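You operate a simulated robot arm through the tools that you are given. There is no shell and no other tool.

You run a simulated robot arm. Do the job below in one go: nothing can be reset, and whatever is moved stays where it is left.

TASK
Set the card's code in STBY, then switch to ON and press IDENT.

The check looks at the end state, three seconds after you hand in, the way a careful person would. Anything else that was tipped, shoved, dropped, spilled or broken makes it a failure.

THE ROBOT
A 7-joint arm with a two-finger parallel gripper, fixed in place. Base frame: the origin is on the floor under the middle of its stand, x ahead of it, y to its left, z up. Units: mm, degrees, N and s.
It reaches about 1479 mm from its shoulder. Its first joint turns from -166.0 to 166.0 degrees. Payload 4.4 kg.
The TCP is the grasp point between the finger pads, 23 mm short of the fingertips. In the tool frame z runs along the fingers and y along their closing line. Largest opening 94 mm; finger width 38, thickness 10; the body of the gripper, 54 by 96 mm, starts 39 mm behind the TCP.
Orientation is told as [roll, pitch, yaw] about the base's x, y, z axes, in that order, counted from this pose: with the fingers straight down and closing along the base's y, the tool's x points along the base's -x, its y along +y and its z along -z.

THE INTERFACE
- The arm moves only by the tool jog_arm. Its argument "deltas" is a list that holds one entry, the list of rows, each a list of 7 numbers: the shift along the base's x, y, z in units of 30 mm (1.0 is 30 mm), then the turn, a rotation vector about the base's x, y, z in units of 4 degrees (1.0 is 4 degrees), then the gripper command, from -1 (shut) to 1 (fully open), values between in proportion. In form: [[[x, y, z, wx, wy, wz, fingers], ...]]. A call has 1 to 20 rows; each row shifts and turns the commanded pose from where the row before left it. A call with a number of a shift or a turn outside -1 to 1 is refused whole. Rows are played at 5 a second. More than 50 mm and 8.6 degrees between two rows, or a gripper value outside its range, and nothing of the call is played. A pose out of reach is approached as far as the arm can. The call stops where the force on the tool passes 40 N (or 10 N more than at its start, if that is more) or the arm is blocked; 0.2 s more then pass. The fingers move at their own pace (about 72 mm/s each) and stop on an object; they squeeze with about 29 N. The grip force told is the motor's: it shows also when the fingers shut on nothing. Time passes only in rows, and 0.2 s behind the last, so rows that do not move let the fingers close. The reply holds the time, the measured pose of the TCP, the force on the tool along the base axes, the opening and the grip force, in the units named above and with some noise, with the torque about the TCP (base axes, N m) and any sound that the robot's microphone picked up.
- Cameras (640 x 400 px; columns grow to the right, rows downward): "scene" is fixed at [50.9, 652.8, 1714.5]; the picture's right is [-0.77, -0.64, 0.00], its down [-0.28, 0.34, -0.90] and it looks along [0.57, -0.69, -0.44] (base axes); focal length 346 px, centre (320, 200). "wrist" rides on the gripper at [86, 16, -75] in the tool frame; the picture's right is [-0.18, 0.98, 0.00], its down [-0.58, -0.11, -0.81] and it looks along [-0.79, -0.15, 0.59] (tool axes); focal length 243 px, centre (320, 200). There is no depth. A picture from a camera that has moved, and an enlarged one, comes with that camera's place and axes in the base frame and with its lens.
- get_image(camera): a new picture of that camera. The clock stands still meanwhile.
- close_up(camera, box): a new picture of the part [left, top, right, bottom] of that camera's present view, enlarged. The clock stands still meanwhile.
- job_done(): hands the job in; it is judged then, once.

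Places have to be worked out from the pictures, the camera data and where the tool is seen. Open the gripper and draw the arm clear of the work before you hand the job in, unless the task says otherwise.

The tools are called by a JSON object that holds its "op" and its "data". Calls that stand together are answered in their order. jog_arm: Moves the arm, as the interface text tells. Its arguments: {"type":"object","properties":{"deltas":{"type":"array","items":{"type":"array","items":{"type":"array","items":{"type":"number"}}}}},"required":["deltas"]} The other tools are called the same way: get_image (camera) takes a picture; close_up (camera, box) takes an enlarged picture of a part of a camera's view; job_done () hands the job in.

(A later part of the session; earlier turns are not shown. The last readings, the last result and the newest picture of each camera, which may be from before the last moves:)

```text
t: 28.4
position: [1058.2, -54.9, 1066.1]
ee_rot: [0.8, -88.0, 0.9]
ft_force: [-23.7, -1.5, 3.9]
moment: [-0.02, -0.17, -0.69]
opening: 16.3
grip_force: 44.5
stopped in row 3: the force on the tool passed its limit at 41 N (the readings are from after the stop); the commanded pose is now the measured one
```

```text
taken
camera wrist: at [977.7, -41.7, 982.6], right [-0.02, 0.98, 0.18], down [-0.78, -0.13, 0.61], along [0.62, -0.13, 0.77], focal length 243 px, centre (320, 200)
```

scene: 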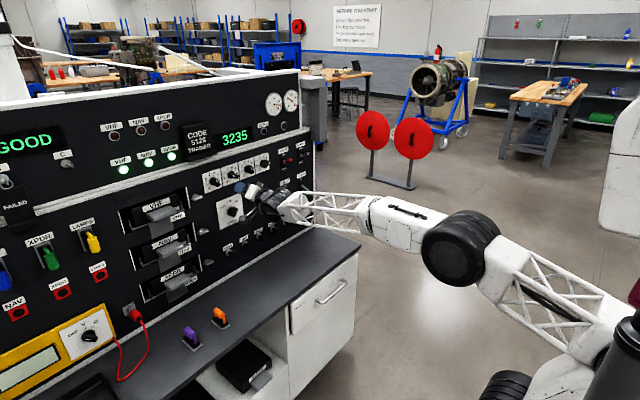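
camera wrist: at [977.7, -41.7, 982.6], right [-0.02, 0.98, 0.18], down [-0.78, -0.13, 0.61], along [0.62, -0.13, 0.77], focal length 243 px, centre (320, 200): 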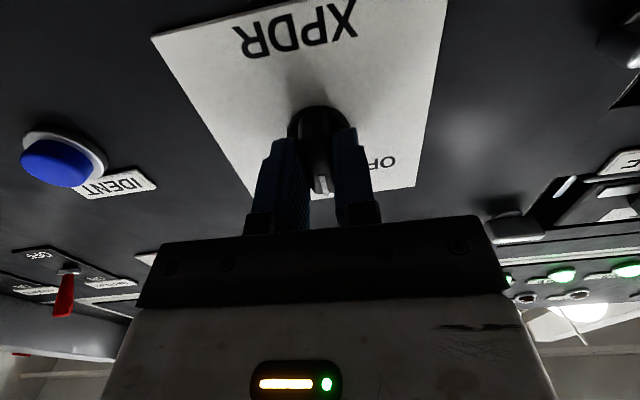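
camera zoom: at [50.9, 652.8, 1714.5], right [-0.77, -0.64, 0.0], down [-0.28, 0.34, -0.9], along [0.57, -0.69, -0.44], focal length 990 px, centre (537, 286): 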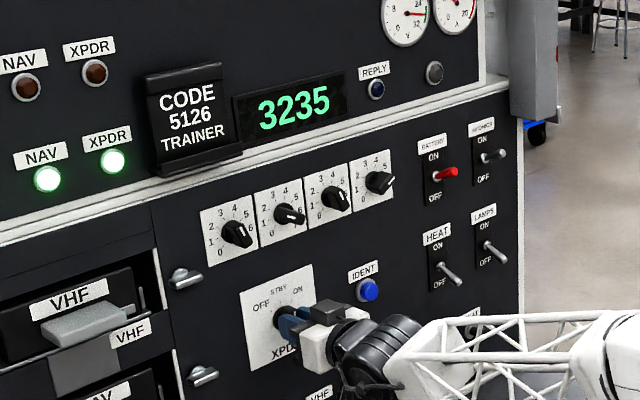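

The bar is now vertical (roll ≈0°), so the knob should be at STBY. I'll open the fingers, back out to x≈1000 and look at it.

{"op": "jog_arm", "data": {"deltas": [[[0, 0, 0, 0, 0, 0, -0.3], [0, 0, 0, 0, 0, 0, 0.1], [0, 0, 0, 0, 0, 0, 0.1], [-0.5, 0, 0, 0, 0, 0, 0.1], [-0.5, 0, 0, 0, 0, 0, 0.1], [-0.5, 0, 0, 0, 0, 0, 0.1], [-0.4, 0, 0, 0, 0, 0, 0.1], [0, 0, 0, 0, 0, 0, 0.1]]]}}

{"op": "get_image", "data": {"camera": "wrist"}}

{"op": "close_up", "data": {"camera": "scene", "box": [208, 180, 288, 230]}}

```text
t: 30.2
position: [1000.2, -54.9, 1064.9]
ee_rot: [1.2, -88.0, 0.7]
ft_force: [-0.2, -0.2, 0.1]
moment: [0.01, -0.02, 0.0]
opening: 51.7
grip_force: 0.0
```

```text
taken
camera wrist: at [921.0, -41.7, 981.9], right [-0.03, 0.98, 0.18], down [-0.78, -0.14, 0.61], along [0.62, -0.13, 0.77], focal length 243 px, centre (320, 200)
```

wrist: 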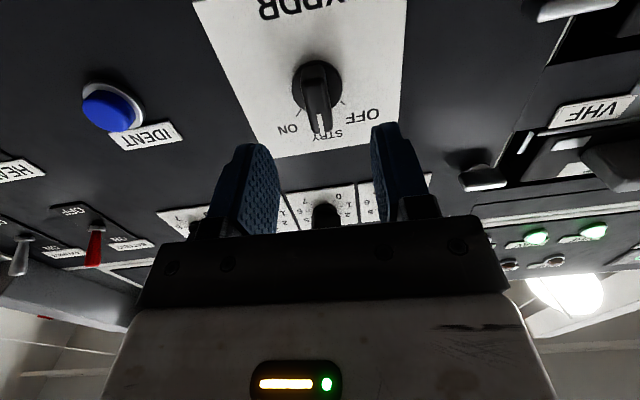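

```text
8.00 times, centred on (248, 205) of scene
camera zoom: at [50.9, 652.8, 1714.5], right [-0.77, -0.64, 0.0], down [-0.28, 0.34, -0.9], along [0.57, -0.69, -0.44], focal length 2771 px, centre (896, 160)
```

zoom: 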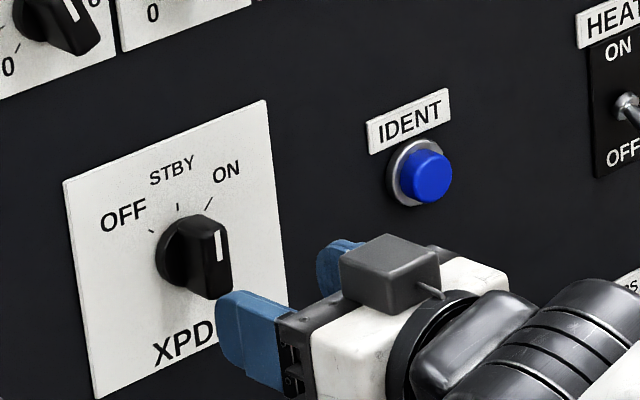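

Mode shows STBY. Now to digit knob 1 at (y 5.5, z 1216): I'll rise there at x≈1000 while rolling to -20° (its bar points at 3) with a little more yaw for reach.

{"op": "jog_arm", "data": {"deltas": [[[0, 0.28, 0.72, -0.714, -0.02, 0.055, 0.1], [0, 0.28, 0.72, -0.714, -0.02, 0.055, 0.1], [0, 0.28, 0.72, -0.714, -0.02, 0.055, 0.1], [0, 0.28, 0.72, -0.714, -0.02, 0.055, 0.1], [0, 0.28, 0.72, -0.714, -0.02, 0.055, 0.1], [0, 0.28, 0.72, -0.714, -0.02, 0.055, 0.1], [0, 0.33, 0.72, -0.714, -0.02, 0.055, 0.1], [0, 0, 0, 0, 0, 0, 0.1]]]}}

{"op": "get_image", "data": {"camera": "wrist"}}

{"op": "close_up", "data": {"camera": "wrist", "box": [220, 100, 420, 225]}}

```text
t: 32.0
position: [1003.7, 2.9, 1221.9]
ee_rot: [-80.8, -73.4, 84.2]
ft_force: [-0.3, 0.1, 0.4]
moment: [-0.01, -0.03, -0.02]
opening: 51.4
grip_force: 0.0
out of reach, approached as far as the arm can: row 4, 7
```

```text
taken
camera wrist: at [925.4, -11.3, 1138.4], right [-0.06, 0.99, -0.1], down [-0.78, 0.02, 0.63], along [0.62, 0.12, 0.77], focal length 243 px, centre (320, 200)
```

wrist: 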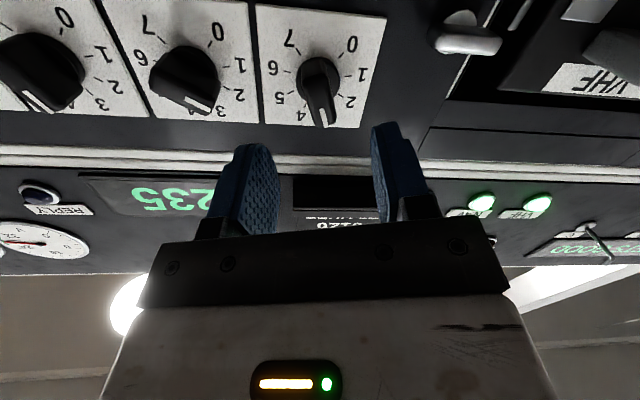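

```text
3.20 times, centred on (320, 162) of wrist
camera zoom: at [925.4, -11.3, 1138.4], right [-0.06, 0.99, -0.1], down [-0.78, 0.02, 0.63], along [0.62, 0.12, 0.77], focal length 776 px, centre (320, 320)
```

zoom: 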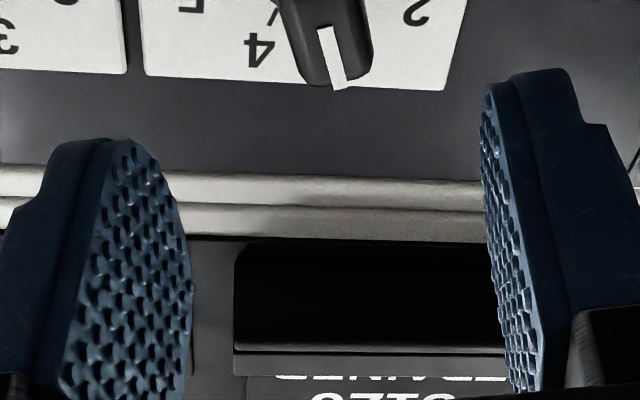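

The pose is nearly there: roll -16.4°, yaw 3.0°, tilt 2.6° down. I'll correct the last few degrees of roll and the y/z offsets.

{"op": "jog_arm", "data": {"deltas": [[[0, 0.063, -0.177, -0.45, -0.024, 0.02, 0.1], [0, 0, 0, -0.45, -0.024, 0.02, 0.1], [0, 0, 0, 0, 0, 0, 0.1]]]}}

{"op": "close_up", "data": {"camera": "wrist", "box": [220, 20, 420, 145]}}

```text
t: 32.8
position: [1007.4, -5.0, 1222.3]
ee_rot: [-82.2, -69.8, 85.9]
ft_force: [0.0, 0.1, 0.4]
moment: [0.01, -0.03, 0.01]
opening: 51.6
grip_force: 0.1
out of reach, approached as far as the arm can: row 1, 2
```

```text
3.20 times, centred on (320, 82) of wrist
camera zoom: at [928.4, -23.8, 1140.0], right [-0.06, 0.98, -0.16], down [-0.78, 0.05, 0.62], along [0.62, 0.17, 0.77], focal length 776 px, centre (320, 576)
```

zoom: 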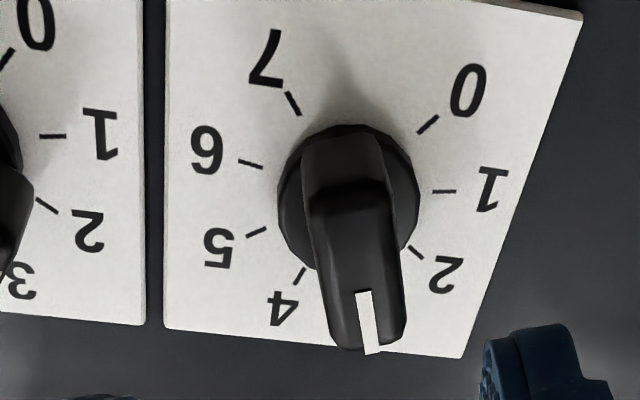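

Roll is now -20° but y is pinned near -5; the arm needs more relative yaw here. I'll add 1.5° yaw and move y to ~5 and z to 1216.

{"op": "jog_arm", "data": {"deltas": [[[0, 0.16, -0.09, 0, 0, 0.2, 0.1], [0, 0.16, -0.09, 0, 0, 0.2, 0.1], [0, 0, 0, 0, 0, 0, 0.1]]]}}

```text
t: 33.6
position: [1006.2, 3.5, 1216.3]
ee_rot: [-83.3, -69.7, 87.8]
ft_force: [0.6, -0.3, -0.1]
moment: [0.0, 0.03, 0.01]
opening: 51.7
grip_force: 0.1
```

Free now: roll -20°, yaw 4°, tilt 2.3°. I'll check the alignment to knob 1 from here.

{"op": "close_up", "data": {"camera": "wrist", "box": [220, 60, 420, 185]}}

{"op": "close_up", "data": {"camera": "scene", "box": [190, 150, 270, 200]}}

```text
3.20 times, centred on (320, 122) of wrist
camera zoom: at [927.6, -16.5, 1133.7], right [-0.08, 0.98, -0.16], down [-0.79, 0.04, 0.62], along [0.61, 0.18, 0.77], focal length 776 px, centre (320, 448)
```

zoom: 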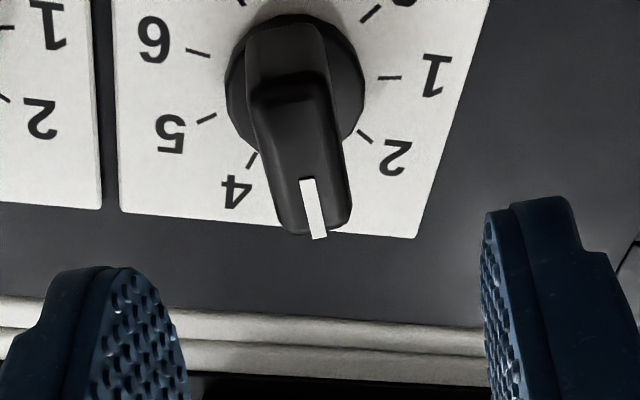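

```text
8.00 times, centred on (230, 175) of scene
camera zoom: at [50.9, 652.8, 1714.5], right [-0.77, -0.64, 0.0], down [-0.28, 0.34, -0.9], along [0.57, -0.69, -0.44], focal length 2771 px, centre (1040, 400)
```

zoom: 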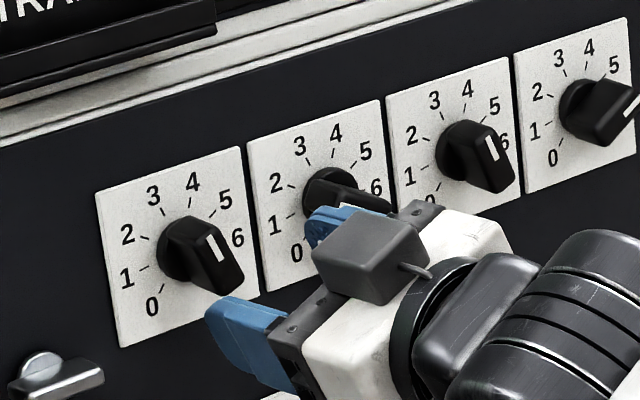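

The knob is where I estimated, about (4.5–5.5, 1216). I'll advance to TCP x≈1059 around the bar.

{"op": "jog_arm", "data": {"deltas": [[[0.44, 0.017, 0.01, 0, 0, 0, 0.1], [0.44, 0, 0, 0, 0, 0, 0.1], [0.44, 0, 0, 0, 0, 0, 0.1], [0.44, 0, 0, 0, 0, 0, 0.1], [0, 0, 0, 0, 0, 0, 0.1]]]}}

{"op": "close_up", "data": {"camera": "wrist", "box": [220, 100, 420, 225]}}

```text
t: 34.8
position: [1060.8, 4.6, 1217.5]
ee_rot: [-83.1, -69.7, 88.0]
ft_force: [-0.2, -0.6, -0.5]
moment: [0.03, 0.0, -0.04]
opening: 51.6
grip_force: 0.0
```

```text
3.20 times, centred on (320, 162) of wrist
camera zoom: at [981.1, -16.1, 1133.8], right [-0.08, 0.98, -0.16], down [-0.79, 0.04, 0.62], along [0.61, 0.18, 0.77], focal length 776 px, centre (320, 320)
```

zoom: 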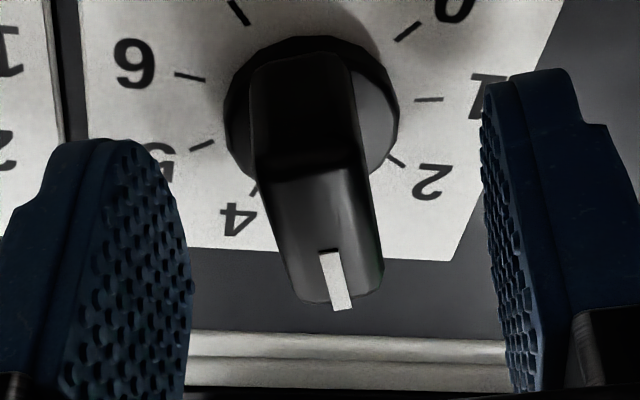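

The bar is centred. I'll close to a loose straddle (20 mm) and turn clockwise in steps; closing fully at the end will square the bar to the final angle.

{"op": "jog_arm", "data": {"deltas": [[[0, 0, 0, 0, 0, 0, -0.574], [0, 0, 0, 0, 0, 0, -0.574], [0, 0, 0, 0, 0, 0, -0.574], [0, 0, 0, 0.99, 0.071, -0.04, -0.574], [0, 0, 0, 0.99, 0.071, -0.04, -0.574], [0, 0, 0, 0.99, 0.071, -0.04, -0.574], [0, 0, 0, 0.99, 0.071, -0.04, -0.574], [0, 0, 0, 0.99, 0.071, -0.04, -0.574]]]}}

{"op": "close_up", "data": {"camera": "wrist", "box": [220, 100, 420, 225]}}

{"op": "close_up", "data": {"camera": "scene", "box": [180, 120, 276, 180]}}

```text
t: 36.6
position: [1059.5, 5.4, 1218.2]
ee_rot: [-3.6, -87.7, 7.8]
ft_force: [0.2, -1.7, -0.6]
moment: [0.0, 0.0, -0.01]
opening: 21.0
grip_force: 0.7
```

```text
3.20 times, centred on (320, 162) of wrist
camera zoom: at [978.5, 15.0, 1134.6], right [-0.07, 0.98, 0.18], down [-0.77, -0.16, 0.61], along [0.63, -0.1, 0.77], focal length 776 px, centre (320, 320)
```

zoom: 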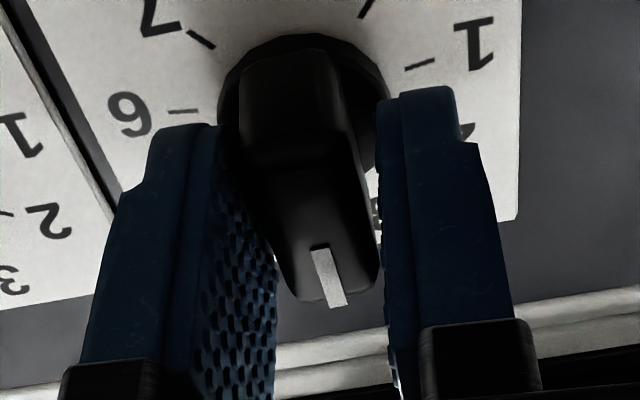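

```text
6.67 times, centred on (228, 150) of scene
camera zoom: at [50.9, 652.8, 1714.5], right [-0.77, -0.64, 0.0], down [-0.28, 0.34, -0.9], along [0.57, -0.69, -0.44], focal length 2309 px, centre (933, 533)
```

zoom: 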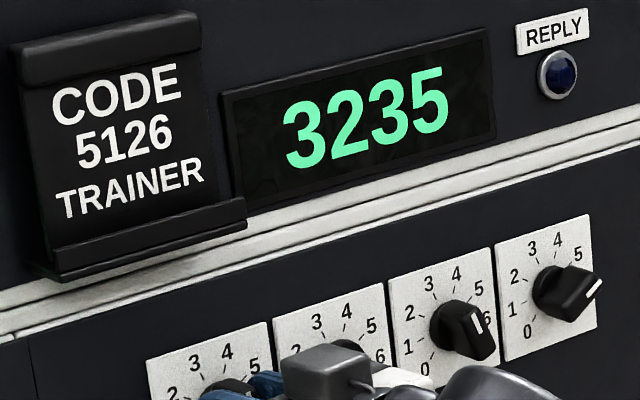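

The knob follows with almost no force. I'll continue the remaining 60° to digit 5.

{"op": "jog_arm", "data": {"deltas": [[[0, 0, -0.03, 0.99, 0.071, -0.04, -0.574], [0, 0, 0, 0.99, 0.071, -0.04, -0.574], [0, 0, 0, 0.99, 0.071, -0.04, -0.574], [0, 0, 0, 0.99, 0.071, -0.04, -0.574], [0, 0, 0, 0.99, 0.071, -0.04, -0.574], [0, 0, 0, 0.99, 0.071, -0.04, -0.574], [0, 0, 0, 0.99, 0.071, -0.04, -0.574], [0, 0, 0, 0.99, 0.071, -0.04, -0.574], [0, 0, 0, 0.99, 0.071, -0.04, -0.574], [0, 0, 0, 0.99, 0.071, -0.04, -0.574]]]}}

{"op": "close_up", "data": {"camera": "wrist", "box": [220, 100, 420, 225]}}

{"op": "close_up", "data": {"camera": "scene", "box": [180, 120, 276, 180]}}

```text
t: 38.8
position: [1059.0, 5.1, 1215.8]
ee_rot: [86.6, -50.4, -83.3]
ft_force: [0.1, -1.9, 0.4]
moment: [-0.05, -0.02, -0.06]
opening: 20.6
grip_force: 0.8
```

```text
3.20 times, centred on (320, 162) of wrist
camera zoom: at [975.6, 66.4, 1161.8], right [-0.02, 0.64, 0.77], down [-0.76, -0.51, 0.41], along [0.65, -0.57, 0.49], focal length 776 px, centre (320, 320)
```

zoom: 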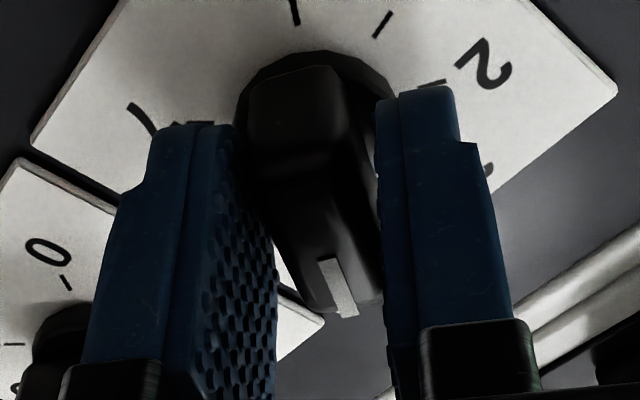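

```text
6.67 times, centred on (228, 150) of scene
camera zoom: at [50.9, 652.8, 1714.5], right [-0.77, -0.64, 0.0], down [-0.28, 0.34, -0.9], along [0.57, -0.69, -0.44], focal length 2309 px, centre (933, 533)
```

zoom: 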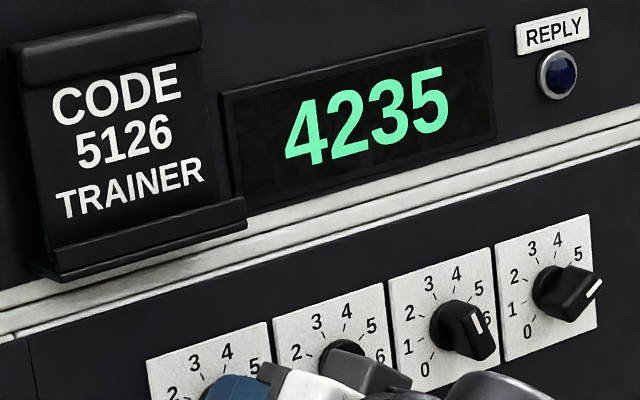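

The display now reads 4235 and roll is 39.5°. I'll turn 20.5° more and then close the fingers to square the bar at 60°.

{"op": "jog_arm", "data": {"deltas": [[[0, 0, 0, 0.99, 0.071, -0.04, -0.574], [0, 0, 0, 0.99, 0.071, -0.04, -0.574], [0, 0, 0, 0.99, 0.071, -0.04, -0.574], [0, 0, 0, 0.99, 0.071, -0.04, -0.574], [0, 0, 0, 0.99, 0.071, -0.04, -0.574], [0, 0, 0, 0.18, 0.013, -0.007, -0.574], [0, 0, 0, 0, 0, 0, -1], [0, 0, 0, 0, 0, 0, -1], [0, 0, 0, 0, 0, 0, -1]]]}}

{"op": "close_up", "data": {"camera": "wrist", "box": [220, 100, 420, 225]}}

{"op": "close_up", "data": {"camera": "scene", "box": [180, 120, 276, 180]}}

```text
t: 40.8
position: [1057.3, 4.4, 1215.7]
ee_rot: [87.6, -30.0, -84.7]
ft_force: [1.1, -8.8, -6.3]
moment: [-0.02, 0.18, -0.75]
opening: 15.9
grip_force: 45.0
```

```text
3.20 times, centred on (320, 162) of wrist
camera zoom: at [975.1, 81.4, 1189.6], right [0.01, 0.33, 0.94], down [-0.76, -0.61, 0.23], along [0.65, -0.72, 0.24], focal length 776 px, centre (320, 320)
```

zoom: 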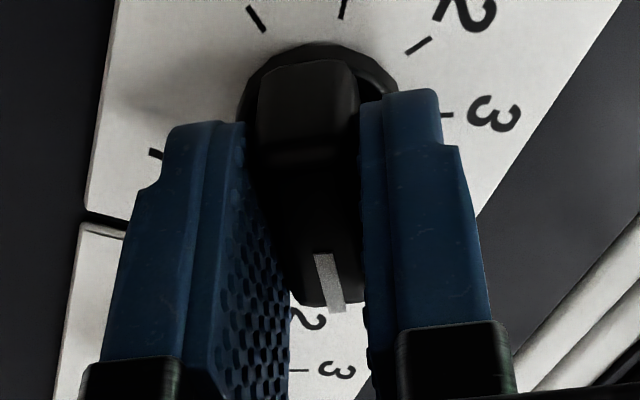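

```text
6.67 times, centred on (228, 150) of scene
camera zoom: at [50.9, 652.8, 1714.5], right [-0.77, -0.64, 0.0], down [-0.28, 0.34, -0.9], along [0.57, -0.69, -0.44], focal length 2309 px, centre (933, 533)
```

zoom: 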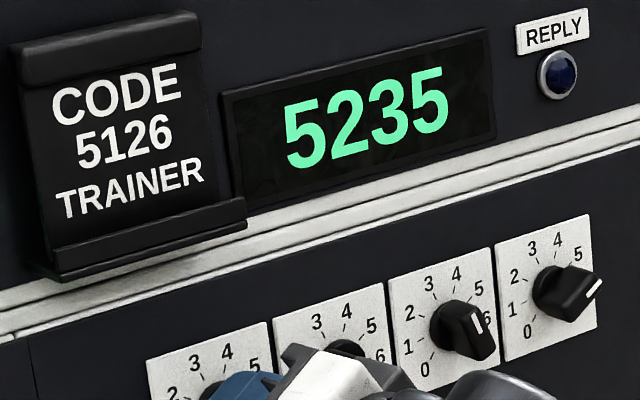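

Display reads 5235, so digit 1 is done. I'll open, back out to x≈1000, then shift along to digit 4 (its bar is at 60°, matching the present roll) while squaring the tool to the panel.

{"op": "jog_arm", "data": {"deltas": [[[0, 0, 0, 0, 0, 0, -0.3], [0, 0, 0, 0, 0, 0, 0.1], [0, 0, 0, 0, 0, 0, 0.1], [-0.5, 0, 0, 0, 0, 0, 0.1], [-0.5, 0, 0, 0, 0, 0, 0.1], [-0.5, 0, 0, 0, 0, 0, 0.1], [-0.4, 0, 0, 0, 0, 0, 0.1], [0, -0.99, 0, 0, -0.066, -0.128, 0.1], [0, -0.99, 0, 0, -0.066, -0.128, 0.1], [0, -0.99, 0, 0, -0.066, -0.128, 0.1], [0, -0.99, 0, 0, -0.066, -0.128, 0.1], [0, -0.99, 0, 0, -0.066, -0.128, 0.1], [0, -0.99, 0, 0, -0.066, -0.128, 0.1], [0, -0.99, 0, 0, -0.066, -0.128, 0.1], [0, -0.99, 0, 0, -0.066, -0.128, 0.1], [0, 0, 0, 0, 0, 0, 0.1]]]}}

{"op": "close_up", "data": {"camera": "scene", "box": [190, 120, 286, 190]}}

{"op": "get_image", "data": {"camera": "wrist"}}

```text
t: 44.2
position: [1002.9, -232.3, 1215.5]
ee_rot: [89.9, -29.9, -90.0]
ft_force: [-0.1, 0.2, 0.0]
moment: [-0.02, 0.0, -0.02]
opening: 51.7
grip_force: 0.0
```

```text
5.71 times, centred on (238, 155) of scene
camera zoom: at [50.9, 652.8, 1714.5], right [-0.77, -0.64, 0.0], down [-0.28, 0.34, -0.9], along [0.57, -0.69, -0.44], focal length 1979 px, centre (789, 457)
```

zoom: 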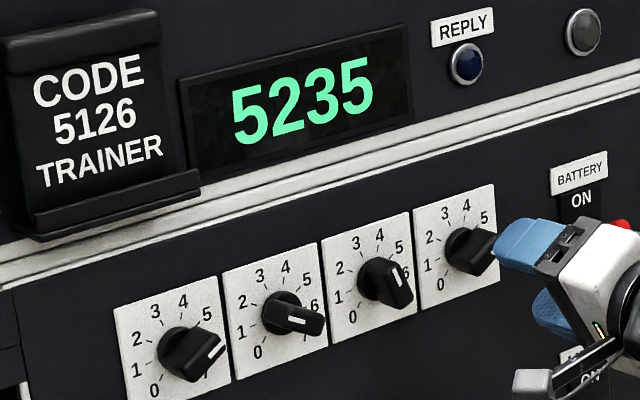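

```text
taken
camera wrist: at [926.2, -149.9, 1187.2], right [0.0, 0.33, 0.94], down [-0.81, -0.56, 0.2], along [0.59, -0.76, 0.27], focal length 243 px, centre (320, 200)
```

wrist: 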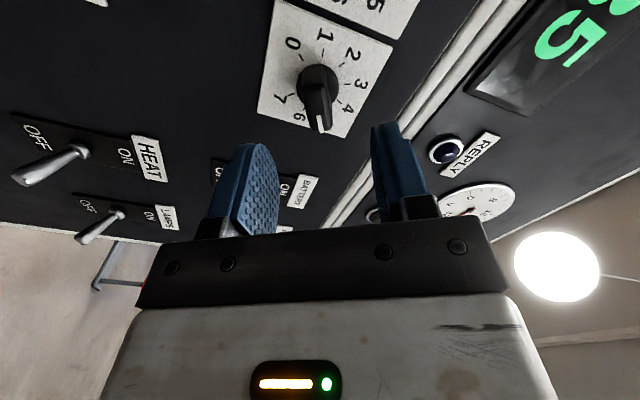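

Squared up at roll 60°, in line with knob 4. I'll trim y/z and advance to x≈1059, then check.

{"op": "jog_arm", "data": {"deltas": [[[0, -0.07, 0.03, 0, 0, 0, 0.1], [0.47, 0, 0, 0, 0, 0, 0.1], [0.47, 0, 0, 0, 0, 0, 0.1], [0.47, 0, 0, 0, 0, 0, 0.1], [0.46, 0, 0, 0, 0, 0, 0.1], [0, 0, 0, 0, 0, 0, 0.1]]]}}

{"op": "close_up", "data": {"camera": "wrist", "box": [220, 100, 420, 225]}}

```text
t: 45.6
position: [1058.0, -235.4, 1216.6]
ee_rot: [89.8, -30.0, -89.8]
ft_force: [0.2, -0.6, 0.4]
moment: [0.03, -0.04, 0.01]
opening: 51.7
grip_force: 0.1
```

```text
3.20 times, centred on (320, 162) of wrist
camera zoom: at [982.2, -152.1, 1187.6], right [0.0, 0.33, 0.94], down [-0.81, -0.56, 0.2], along [0.59, -0.76, 0.27], focal length 776 px, centre (320, 320)
```

zoom: 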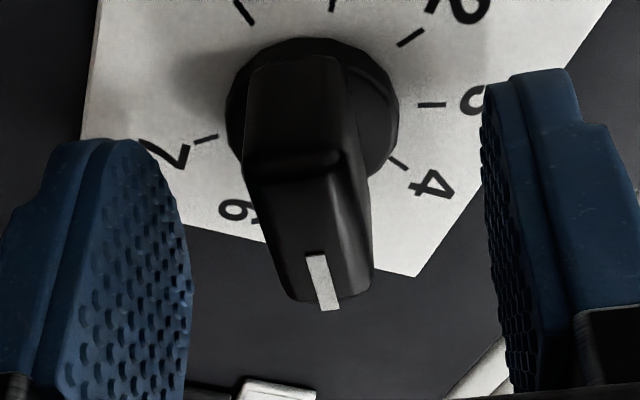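

Centred on knob 4. I'll straddle it loosely, turn +40° to digit 6, then close to square the bar.

{"op": "jog_arm", "data": {"deltas": [[[0, 0, 0, 0, 0, 0, -0.574], [0, 0, 0, 0, 0, 0, -0.574], [0, 0, 0, 0, 0, 0, -0.574], [0, 0, 0, 1, 0, 0, -0.574], [0, 0, 0, 1, 0, 0, -0.574], [0, 0, 0, 1, 0, 0, -0.574], [0, 0, 0, 1, 0, 0, -0.574], [0, 0, 0, 1, 0, 0, -0.574], [0, 0, 0, 1, 0, 0, -0.574], [0, 0, 0, 1, 0, 0, -0.574], [0, 0, 0, 1, 0, 0, -0.574], [0, 0, 0, 1, 0, 0, -0.574], [0, 0, 0, 1, 0, 0, -0.574], [0, 0, 0, 0, 0, 0, -0.574]]]}}

{"op": "close_up", "data": {"camera": "wrist", "box": [220, 100, 420, 225]}}

{"op": "close_up", "data": {"camera": "scene", "box": [190, 120, 286, 190]}}

```text
t: 48.6
position: [1057.8, -234.7, 1218.4]
ee_rot: [90.0, 10.0, -89.8]
ft_force: [-0.2, 0.3, -2.5]
moment: [0.03, 0.0, 0.04]
opening: 21.5
grip_force: 1.1
```

```text
3.20 times, centred on (320, 162) of wrist
camera zoom: at [981.2, -152.0, 1249.3], right [0.0, -0.35, 0.94], down [-0.81, -0.55, -0.21], along [0.59, -0.75, -0.28], focal length 776 px, centre (320, 320)
```

zoom: 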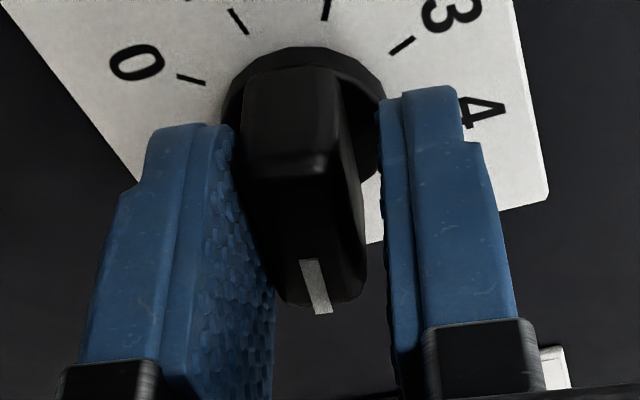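

```text
5.71 times, centred on (238, 155) of scene
camera zoom: at [50.9, 652.8, 1714.5], right [-0.77, -0.64, 0.0], down [-0.28, 0.34, -0.9], along [0.57, -0.69, -0.44], focal length 1979 px, centre (789, 457)
```

zoom: 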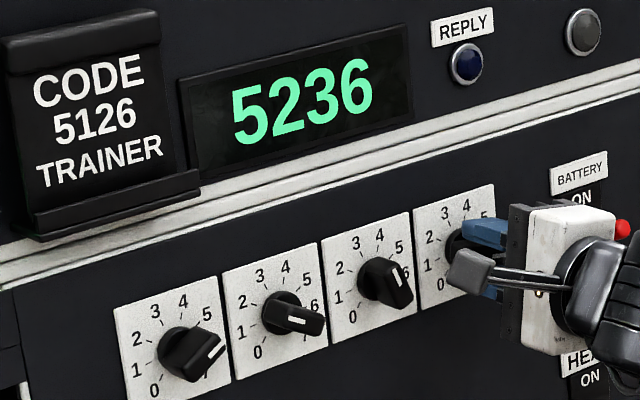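

Display reads 5236. I'll trim z by -1.8 mm to recentre and close to square the bar at 100°.

{"op": "jog_arm", "data": {"deltas": [[[0, 0, -0.06, 0, 0, 0, -0.574], [0, 0, 0, 0, 0, 0, -1], [0, 0, 0, 0, 0, 0, -1], [0, 0, 0, 0, 0, 0, -1]]]}}

{"op": "close_up", "data": {"camera": "wrist", "box": [220, 100, 420, 225]}}

```text
t: 49.6
position: [1058.5, -233.2, 1215.7]
ee_rot: [89.9, 9.9, -89.9]
ft_force: [-5.7, 8.6, -9.1]
moment: [-0.01, -0.29, 0.77]
opening: 16.0
grip_force: 44.6
```

```text
3.20 times, centred on (320, 162) of wrist
camera zoom: at [981.8, -152.0, 1246.6], right [0.0, -0.35, 0.94], down [-0.81, -0.55, -0.21], along [0.59, -0.75, -0.28], focal length 776 px, centre (320, 320)
```

zoom: 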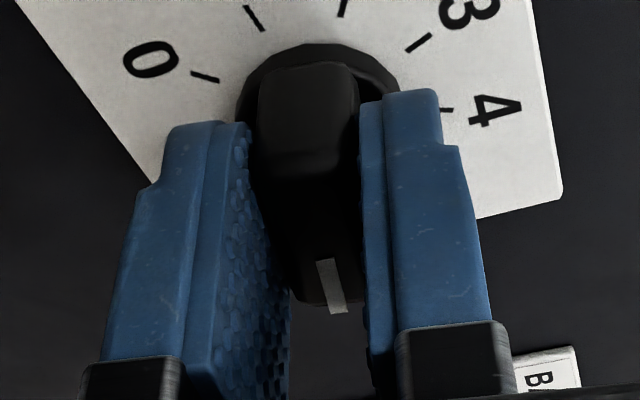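

Knob 4 is set. I'll release, back out and move to knob 2 (its bar at -60°, gripped at roll 120°), adding 1.5° of yaw for reach.

{"op": "jog_arm", "data": {"deltas": [[[0, 0, 0, 0, 0, 0, -0.3], [0, 0, 0, 0, 0, 0, 0.1], [0, 0, 0, 0, 0, 0, 0.1], [-0.5, 0, 0, 0, 0, 0, 0.1], [-0.5, 0, 0, 0, 0, 0, 0.1], [-0.5, 0, 0, 0, 0, 0, 0.1], [-0.4, 0, 0, 0, 0, 0, 0.1], [0, 0.881, 0, 0.833, 0, 0.0625, 0.1], [0, 0.881, 0, 0.833, 0, 0.0625, 0.1], [0, 0.881, 0, 0.833, 0, 0.0625, 0.1], [0, 0.881, 0, 0.833, 0, 0.0625, 0.1], [0, 0.881, 0, 0.833, 0, 0.0625, 0.1], [0, 0.881, 0, 0.833, 0, 0.0625, 0.1], [0, 0, 0, 0, 0, 0, 0.1]]]}}

{"op": "get_image", "data": {"camera": "wrist"}}

{"op": "close_up", "data": {"camera": "scene", "box": [190, 120, 286, 190]}}

```text
t: 52.6
position: [1001.9, -78.3, 1215.2]
ee_rot: [90.3, 29.9, -88.3]
ft_force: [0.2, 0.2, 0.1]
moment: [0.01, 0.0, -0.03]
opening: 51.6
grip_force: 0.1
```

```text
taken
camera wrist: at [923.1, -13.4, 1272.9], right [0.01, -0.65, 0.76], down [-0.79, -0.47, -0.39], along [0.61, -0.6, -0.52], focal length 243 px, centre (320, 200)
```

wrist: 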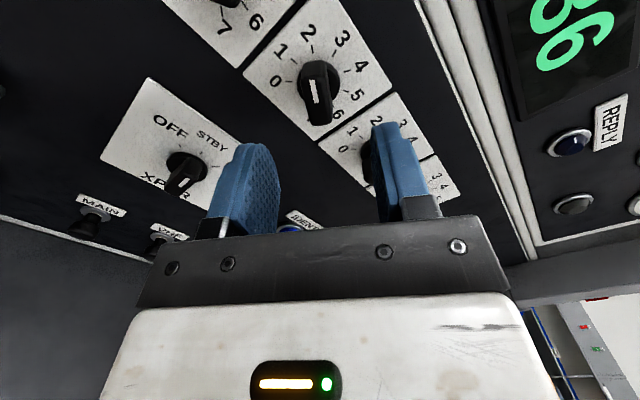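

```text
5.71 times, centred on (238, 155) of scene
camera zoom: at [50.9, 652.8, 1714.5], right [-0.77, -0.64, 0.0], down [-0.28, 0.34, -0.9], along [0.57, -0.69, -0.44], focal length 1979 px, centre (789, 457)
```

zoom: 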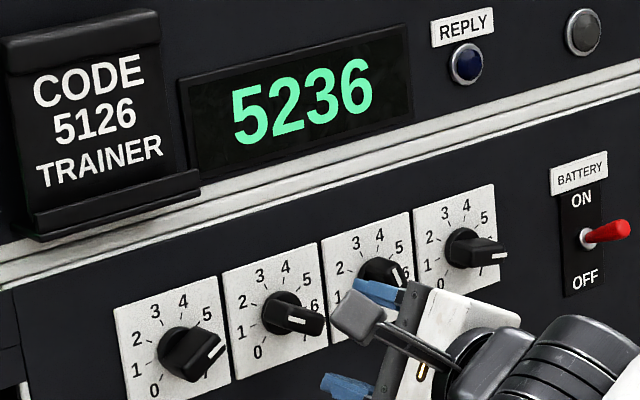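

Roll 120° reached, in front of knob 2. I'll trim y +3.3 and z +0.9 mm and advance to x≈1058.5.

{"op": "jog_arm", "data": {"deltas": [[[0, 0.11, 0.03, 0, 0, 0, 0.1], [0.47, 0, 0, 0, 0, 0, 0.1], [0.47, 0, 0, 0, 0, 0, 0.1], [0.47, 0, 0, 0, 0, 0, 0.1], [0.47, 0, 0, 0, 0, 0, 0.1], [0, 0, 0, 0, 0, 0, 0.1]]]}}

{"op": "close_up", "data": {"camera": "wrist", "box": [220, 100, 420, 225]}}

```text
t: 54.0
position: [1057.1, -71.6, 1215.4]
ee_rot: [90.4, 29.9, -88.3]
ft_force: [-0.1, -0.1, -0.5]
moment: [-0.02, -0.02, -0.01]
opening: 51.9
grip_force: 0.0
```

```text
3.20 times, centred on (320, 162) of wrist
camera zoom: at [979.4, -7.9, 1273.1], right [0.01, -0.65, 0.76], down [-0.79, -0.47, -0.39], along [0.61, -0.6, -0.52], focal length 776 px, centre (320, 320)
```

zoom: 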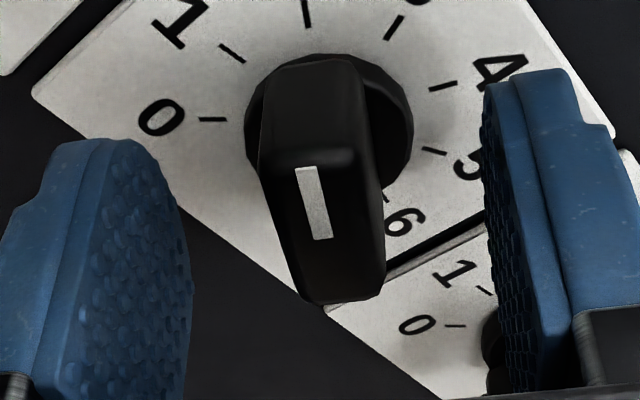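

The knob is roughly centred; a -2.5 mm trim in y will put the rotation axis on the knob. Then I straddle loosely and turn -40° to digit 1.

{"op": "jog_arm", "data": {"deltas": [[[0, -0.085, 0.02, 0, 0, 0, 0.1], [0, 0, 0, 0, 0, 0, -0.574], [0, 0, 0, 0, 0, 0, -0.574], [0, 0, 0, 0, 0, 0, -0.574], [0, 0, 0, -1, -0.027, 0, -0.574], [0, 0, 0, -1, -0.027, 0, -0.574], [0, 0, 0, -1, -0.027, 0, -0.574], [0, 0, 0, -1, -0.027, 0, -0.574], [0, 0, 0, -1, -0.027, 0, -0.574], [0, 0, 0, -1, -0.027, 0, -0.574], [0, 0, 0, -1, -0.027, 0, -0.574], [0, 0, 0, -1, -0.027, 0, -0.574], [0, 0, 0, -1, -0.027, 0, -0.574], [0, 0, 0, -1, -0.027, 0, -0.574], [0, 0, 0, 0, 0, 0, -0.574]]]}}

{"op": "close_up", "data": {"camera": "wrist", "box": [220, 100, 420, 225]}}

{"op": "close_up", "data": {"camera": "scene", "box": [190, 120, 286, 190]}}

```text
t: 57.2
position: [1057.3, -75.2, 1216.6]
ee_rot: [90.2, -10.2, -88.3]
ft_force: [0.1, -1.3, -1.4]
moment: [-0.01, 0.03, -0.06]
opening: 20.8
grip_force: 1.6
```

```text
3.20 times, centred on (320, 162) of wrist
camera zoom: at [978.5, 10.2, 1218.2], right [0.0, -0.01, 1.0], down [-0.79, -0.62, -0.01], along [0.62, -0.79, -0.01], focal length 776 px, centre (320, 320)
```

zoom: 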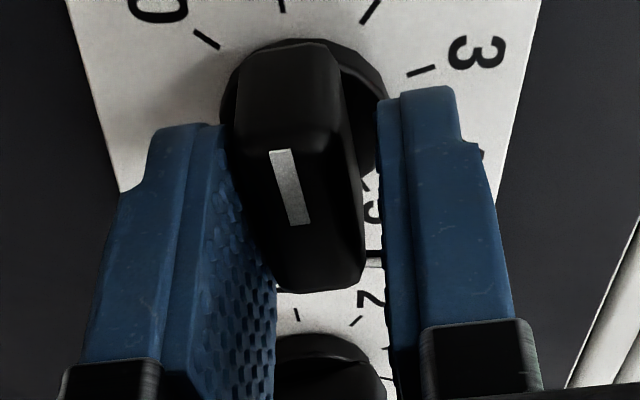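

```text
5.71 times, centred on (238, 155) of scene
camera zoom: at [50.9, 652.8, 1714.5], right [-0.77, -0.64, 0.0], down [-0.28, 0.34, -0.9], along [0.57, -0.69, -0.44], focal length 1979 px, centre (789, 457)
```

zoom: 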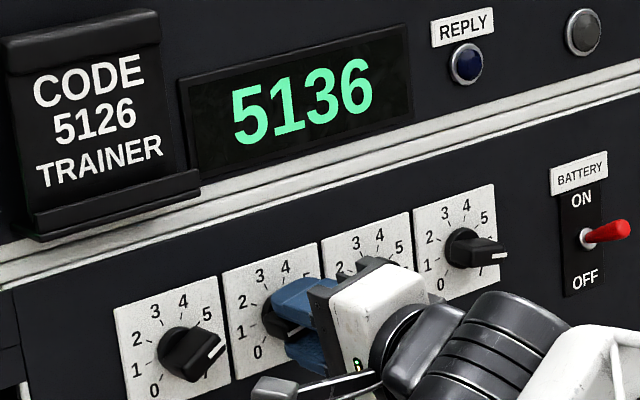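

Display reads 5136. I'll nudge z -1 mm and close to square the bar at 80° (digit 1 position).

{"op": "jog_arm", "data": {"deltas": [[[0, 0, -0.035, 0, 0, 0, -0.574], [0, 0, 0, 0, 0, 0, -1], [0, 0, 0, 0, 0, 0, -1], [0, 0, 0, 0, 0, 0, -1]]]}}

{"op": "close_up", "data": {"camera": "wrist", "box": [220, 100, 420, 225]}}

```text
t: 58.2
position: [1057.8, -74.4, 1214.1]
ee_rot: [90.1, -10.0, -88.2]
ft_force: [-9.1, -4.4, -11.2]
moment: [-0.02, 0.86, -0.45]
opening: 16.1
grip_force: 44.6
```

```text
3.20 times, centred on (320, 162) of wrist
camera zoom: at [978.9, 10.4, 1216.0], right [0.0, -0.01, 1.0], down [-0.79, -0.61, -0.01], along [0.61, -0.79, -0.01], focal length 776 px, centre (320, 320)
```

zoom: 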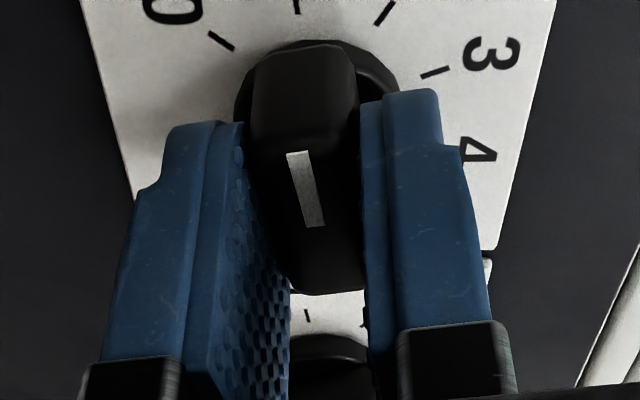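

Knob 2 is set. I'll release, back out, and move to knob 3 while rolling from 80° down to -20°.

{"op": "jog_arm", "data": {"deltas": [[[0, 0, 0, 0, 0, 0, -0.3], [0, 0, 0, 0, 0, 0, 0.1], [0, 0, 0, 0, 0, 0, 0.1], [-0.5, 0, 0, 0, 0, 0, 0.1], [-0.5, 0, 0, 0, 0, 0, 0.1], [-0.5, 0, 0, 0, 0, 0, 0.1], [-0.4, 0, 0, 0, 0, 0, 0.1], [0, -0.25, 0.01, -1, 0, -0.04, 0.1], [0, -0.25, 0.01, -1, 0, -0.04, 0.1], [0, -0.25, 0.01, -1, 0, -0.04, 0.1], [0, -0.25, 0.01, -1, 0, -0.04, 0.1], [0, -0.25, 0.01, -1, 0, -0.04, 0.1], [0, -0.25, 0.01, -1, 0, -0.04, 0.1], [0, -0.25, 0, -1, 0, -0.04, 0.1], [0, -0.25, 0, -1, 0, -0.04, 0.1], [0, -0.25, 0, -1, 0, -0.04, 0.1], [0, -0.25, 0, -1, 0, -0.04, 0.1], [0, -0.17, 0, -1, 0, -0.04, 0.1], [0, 0, 0, -1, 0, 0, 0.1], [0, 0, 0, -1, 0, 0, 0.1]]]}}

{"op": "close_up", "data": {"camera": "scene", "box": [190, 120, 286, 190]}}

```text
t: 62.4
position: [1001.0, -157.0, 1217.5]
ee_rot: [89.3, -62.0, -89.6]
ft_force: [-0.1, -0.8, 0.0]
moment: [0.03, 0.03, 0.0]
opening: 51.8
grip_force: 0.1
```

```text
5.71 times, centred on (238, 155) of scene
camera zoom: at [50.9, 652.8, 1714.5], right [-0.77, -0.64, 0.0], down [-0.28, 0.34, -0.9], along [0.57, -0.69, -0.44], focal length 1979 px, centre (789, 457)
```

zoom: 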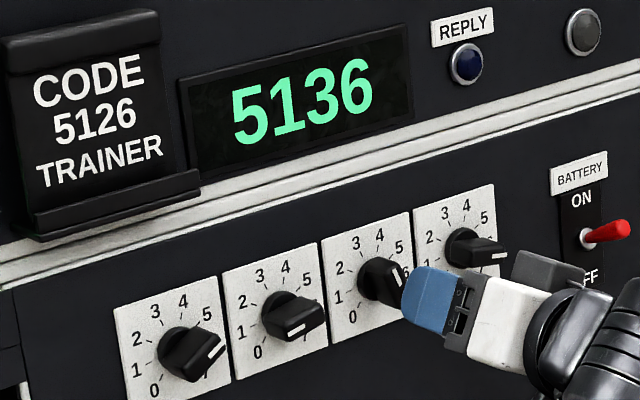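

Roll is 28°. I'll turn the remaining -48° to reach -20°, trimming y and z.

{"op": "jog_arm", "data": {"deltas": [[[0, 0.08, -0.04, -1, 0, 0, 0.1], [0, 0, 0, -1, 0, 0, 0.1], [0, 0, 0, -1, 0, 0, 0.1], [0, 0, 0, -1, 0, 0, 0.1], [0, 0, 0, -1, 0, 0, 0.1], [0, 0, 0, -1, 0, 0, 0.1], [0, 0, 0, -1, 0, 0, 0.1], [0, 0, 0, -1, 0, 0, 0.1], [0, 0, 0, -1, 0, 0, 0.1], [0, 0, 0, -1, 0, 0, 0.1], [0, 0, 0, -1, 0, 0, 0.1], [0, 0, 0, -1, 0, 0, 0.1], [0, 0, 0, 0, 0, 0, 0.1]]]}}

{"op": "get_image", "data": {"camera": "wrist"}}

```text
t: 65.2
position: [1001.3, -153.5, 1216.4]
ee_rot: [-89.9, -69.9, 89.6]
ft_force: [0.2, -0.8, 0.4]
moment: [-0.03, 0.01, -0.02]
opening: 51.8
grip_force: 0.0
```

```text
taken
camera wrist: at [924.4, -167.5, 1130.4], right [0.01, 0.99, -0.16], down [-0.81, 0.1, 0.58], along [0.59, 0.13, 0.8], focal length 243 px, centre (320, 200)
```

wrist: 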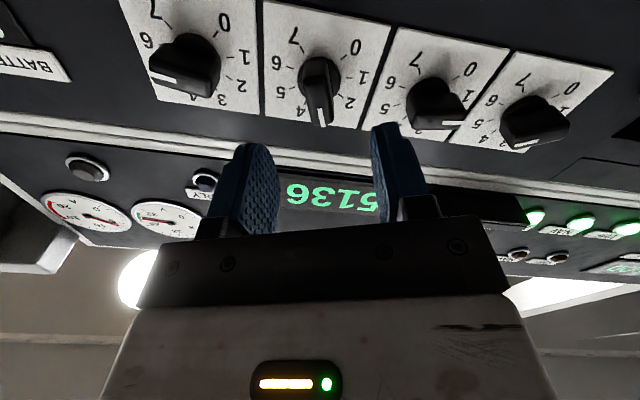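

Roll is -20° and the tool is lined up with knob 3. I'll advance to x≈1058 and check the centring.

{"op": "jog_arm", "data": {"deltas": [[[0.47, -0.03, 0, 0, 0, 0, 0.1], [0.47, 0, 0, 0, 0, 0, 0.1], [0.47, 0, 0, 0, 0, 0, 0.1], [0.48, 0, 0, 0, 0, 0, 0.1], [0, 0, 0, 0, 0, 0, 0.1]]]}}

{"op": "close_up", "data": {"camera": "wrist", "box": [220, 100, 420, 225]}}

```text
t: 66.4
position: [1057.2, -153.4, 1218.1]
ee_rot: [-89.9, -70.0, 89.3]
ft_force: [0.8, -0.4, 0.9]
moment: [0.02, 0.01, -0.03]
opening: 51.8
grip_force: 0.0
```

```text
3.20 times, centred on (320, 162) of wrist
camera zoom: at [980.4, -167.7, 1131.0], right [0.01, 0.99, -0.16], down [-0.81, 0.1, 0.58], along [0.59, 0.13, 0.79], focal length 776 px, centre (320, 320)
```

zoom: 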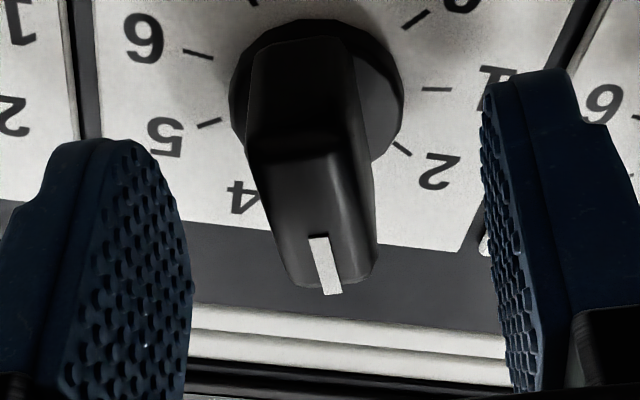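

Well centred. I'll straddle loosely, lower 1.5 mm, and turn -40° to digit 2.

{"op": "jog_arm", "data": {"deltas": [[[0, 0, -0.05, 0, 0, 0, 0.1], [0, 0, 0, 0, 0, 0, -0.574], [0, 0, 0, 0, 0, 0, -0.574], [0, 0, 0, 0, 0, 0, -0.574], [0, 0, 0, -1, 0, 0, -0.574], [0, 0, 0, -1, 0, 0, -0.574], [0, 0, 0, -1, 0, 0, -0.574], [0, 0, 0, -1, 0, 0, -0.574], [0, 0, 0, -1, 0, 0, -0.574], [0, 0, 0, -1, 0, 0, -0.574], [0, 0, 0, -1, 0, 0, -0.574], [0, 0, 0, -1, 0, 0, -0.574], [0, 0, 0, -1, 0, 0, -0.574], [0, 0, 0, -1, 0, 0, -0.574], [0, 0, 0, 0, 0, 0, -0.574]]]}}

{"op": "close_up", "data": {"camera": "wrist", "box": [220, 100, 420, 225]}}

{"op": "close_up", "data": {"camera": "scene", "box": [190, 120, 286, 190]}}

```text
t: 69.0
position: [1067.5, -160.4, 1220.1]
ee_rot: [-88.7, -38.9, 89.4]
ft_force: [6.1, 16.8, -13.6]
moment: [-0.03, -0.23, -0.06]
opening: 29.0
grip_force: 9.9
out of reach, approached as far as the arm can: row 11, 12, 13
stopped in row 13: the force on the tool passed its limit at 48 N (the readings are from after the stop); the commanded pose is now the measured one
```

```text
3.20 times, centred on (320, 162) of wrist
camera zoom: at [990.7, -217.1, 1154.3], right [-0.01, 0.76, -0.65], down [-0.8, 0.38, 0.46], along [0.6, 0.52, 0.6], focal length 776 px, centre (320, 320)
```

zoom: 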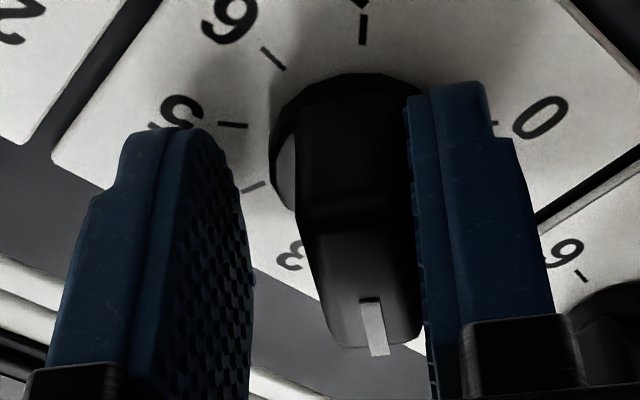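

```text
5.71 times, centred on (238, 155) of scene
camera zoom: at [50.9, 652.8, 1714.5], right [-0.77, -0.64, 0.0], down [-0.28, 0.34, -0.9], along [0.57, -0.69, -0.44], focal length 1979 px, centre (789, 457)
```

zoom: 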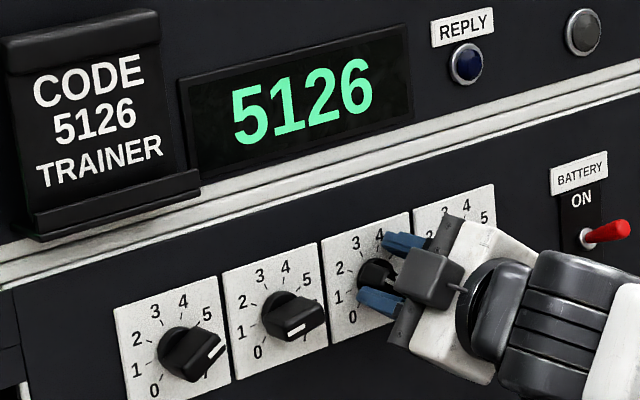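

The display already reads 5126, but the arm ran out of roll near -50° and drifted against the knob. I'll open the fingers first to free everything, then back straight out.

{"op": "jog_arm", "data": {"deltas": [[[0, 0, 0, 0, 0, 0, 0.1], [0, 0, 0, 0, 0, 0, 0.1], [-0.1, 0, 0, 0, 0, 0, 0.1], [-0.4, 0, 0, 0, 0, 0, 0.1], [-0.5, 0, 0, 0, 0, 0, 0.1], [-0.5, 0, 0, 0, 0, 0, 0.1], [-0.5, 0, 0, 0, 0, 0, 0.1], [0, 0, 0, 0, 0, 0, 0.1]]]}}

{"op": "get_image", "data": {"camera": "wrist"}}

{"op": "close_up", "data": {"camera": "scene", "box": [190, 120, 286, 190]}}

```text
t: 70.8
position: [1015.5, -169.4, 1239.1]
ee_rot: [-88.4, -39.0, 89.3]
ft_force: [0.5, 0.2, 0.1]
moment: [-0.02, -0.04, 0.04]
opening: 51.8
grip_force: 0.1
out of reach, approached as far as the arm can: row 5, 6, 7
```

```text
taken
camera wrist: at [937.7, -226.8, 1173.7], right [-0.02, 0.76, -0.65], down [-0.8, 0.38, 0.47], along [0.6, 0.53, 0.6], focal length 243 px, centre (320, 200)
```

wrist: 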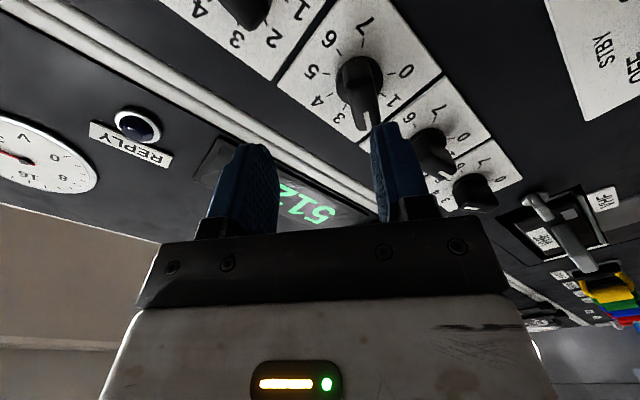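

```text
5.71 times, centred on (238, 155) of scene
camera zoom: at [50.9, 652.8, 1714.5], right [-0.77, -0.64, 0.0], down [-0.28, 0.34, -0.9], along [0.57, -0.69, -0.44], focal length 1979 px, centre (789, 457)
```

zoom: 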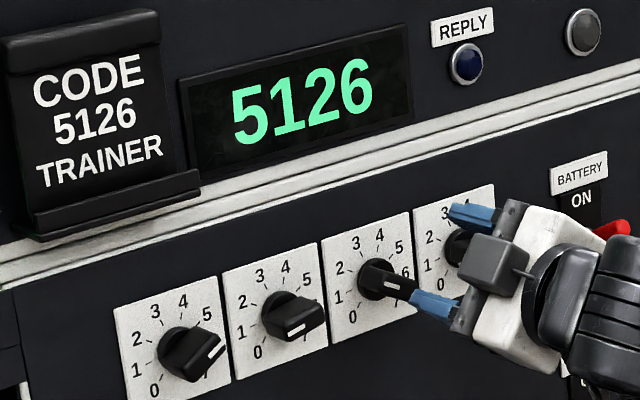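

The arm is free of the knob. I'll look closely at knob 3's pointer.

{"op": "close_up", "data": {"camera": "wrist", "box": [280, 30, 440, 130]}}

{"op": "close_up", "data": {"camera": "scene", "box": [232, 158, 264, 178]}}

```text
4.00 times, centred on (360, 80) of wrist
camera zoom: at [937.7, -226.8, 1173.7], right [-0.02, 0.76, -0.65], down [-0.8, 0.38, 0.47], along [0.6, 0.53, 0.6], focal length 970 px, centre (160, 680)
```

zoom: 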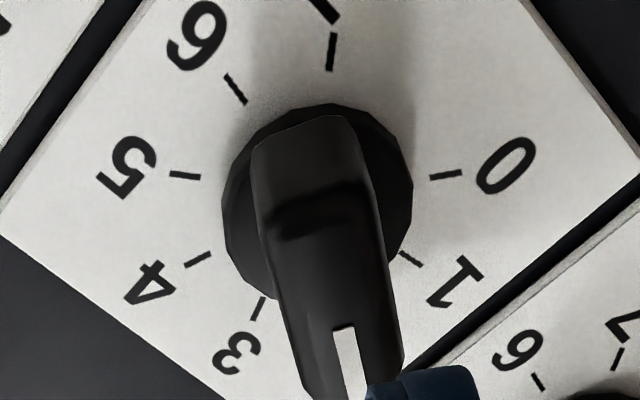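

```text
16.00 times, centred on (248, 168) of scene
camera zoom: at [50.9, 652.8, 1714.5], right [-0.77, -0.64, 0.0], down [-0.28, 0.34, -0.9], along [0.57, -0.69, -0.44], focal length 5542 px, centre (1472, 712)
```

zoom: 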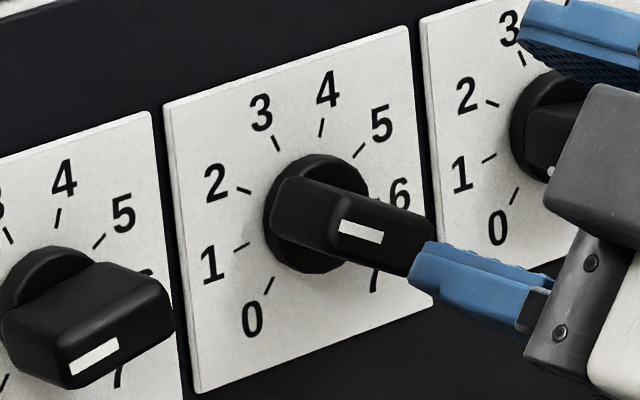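

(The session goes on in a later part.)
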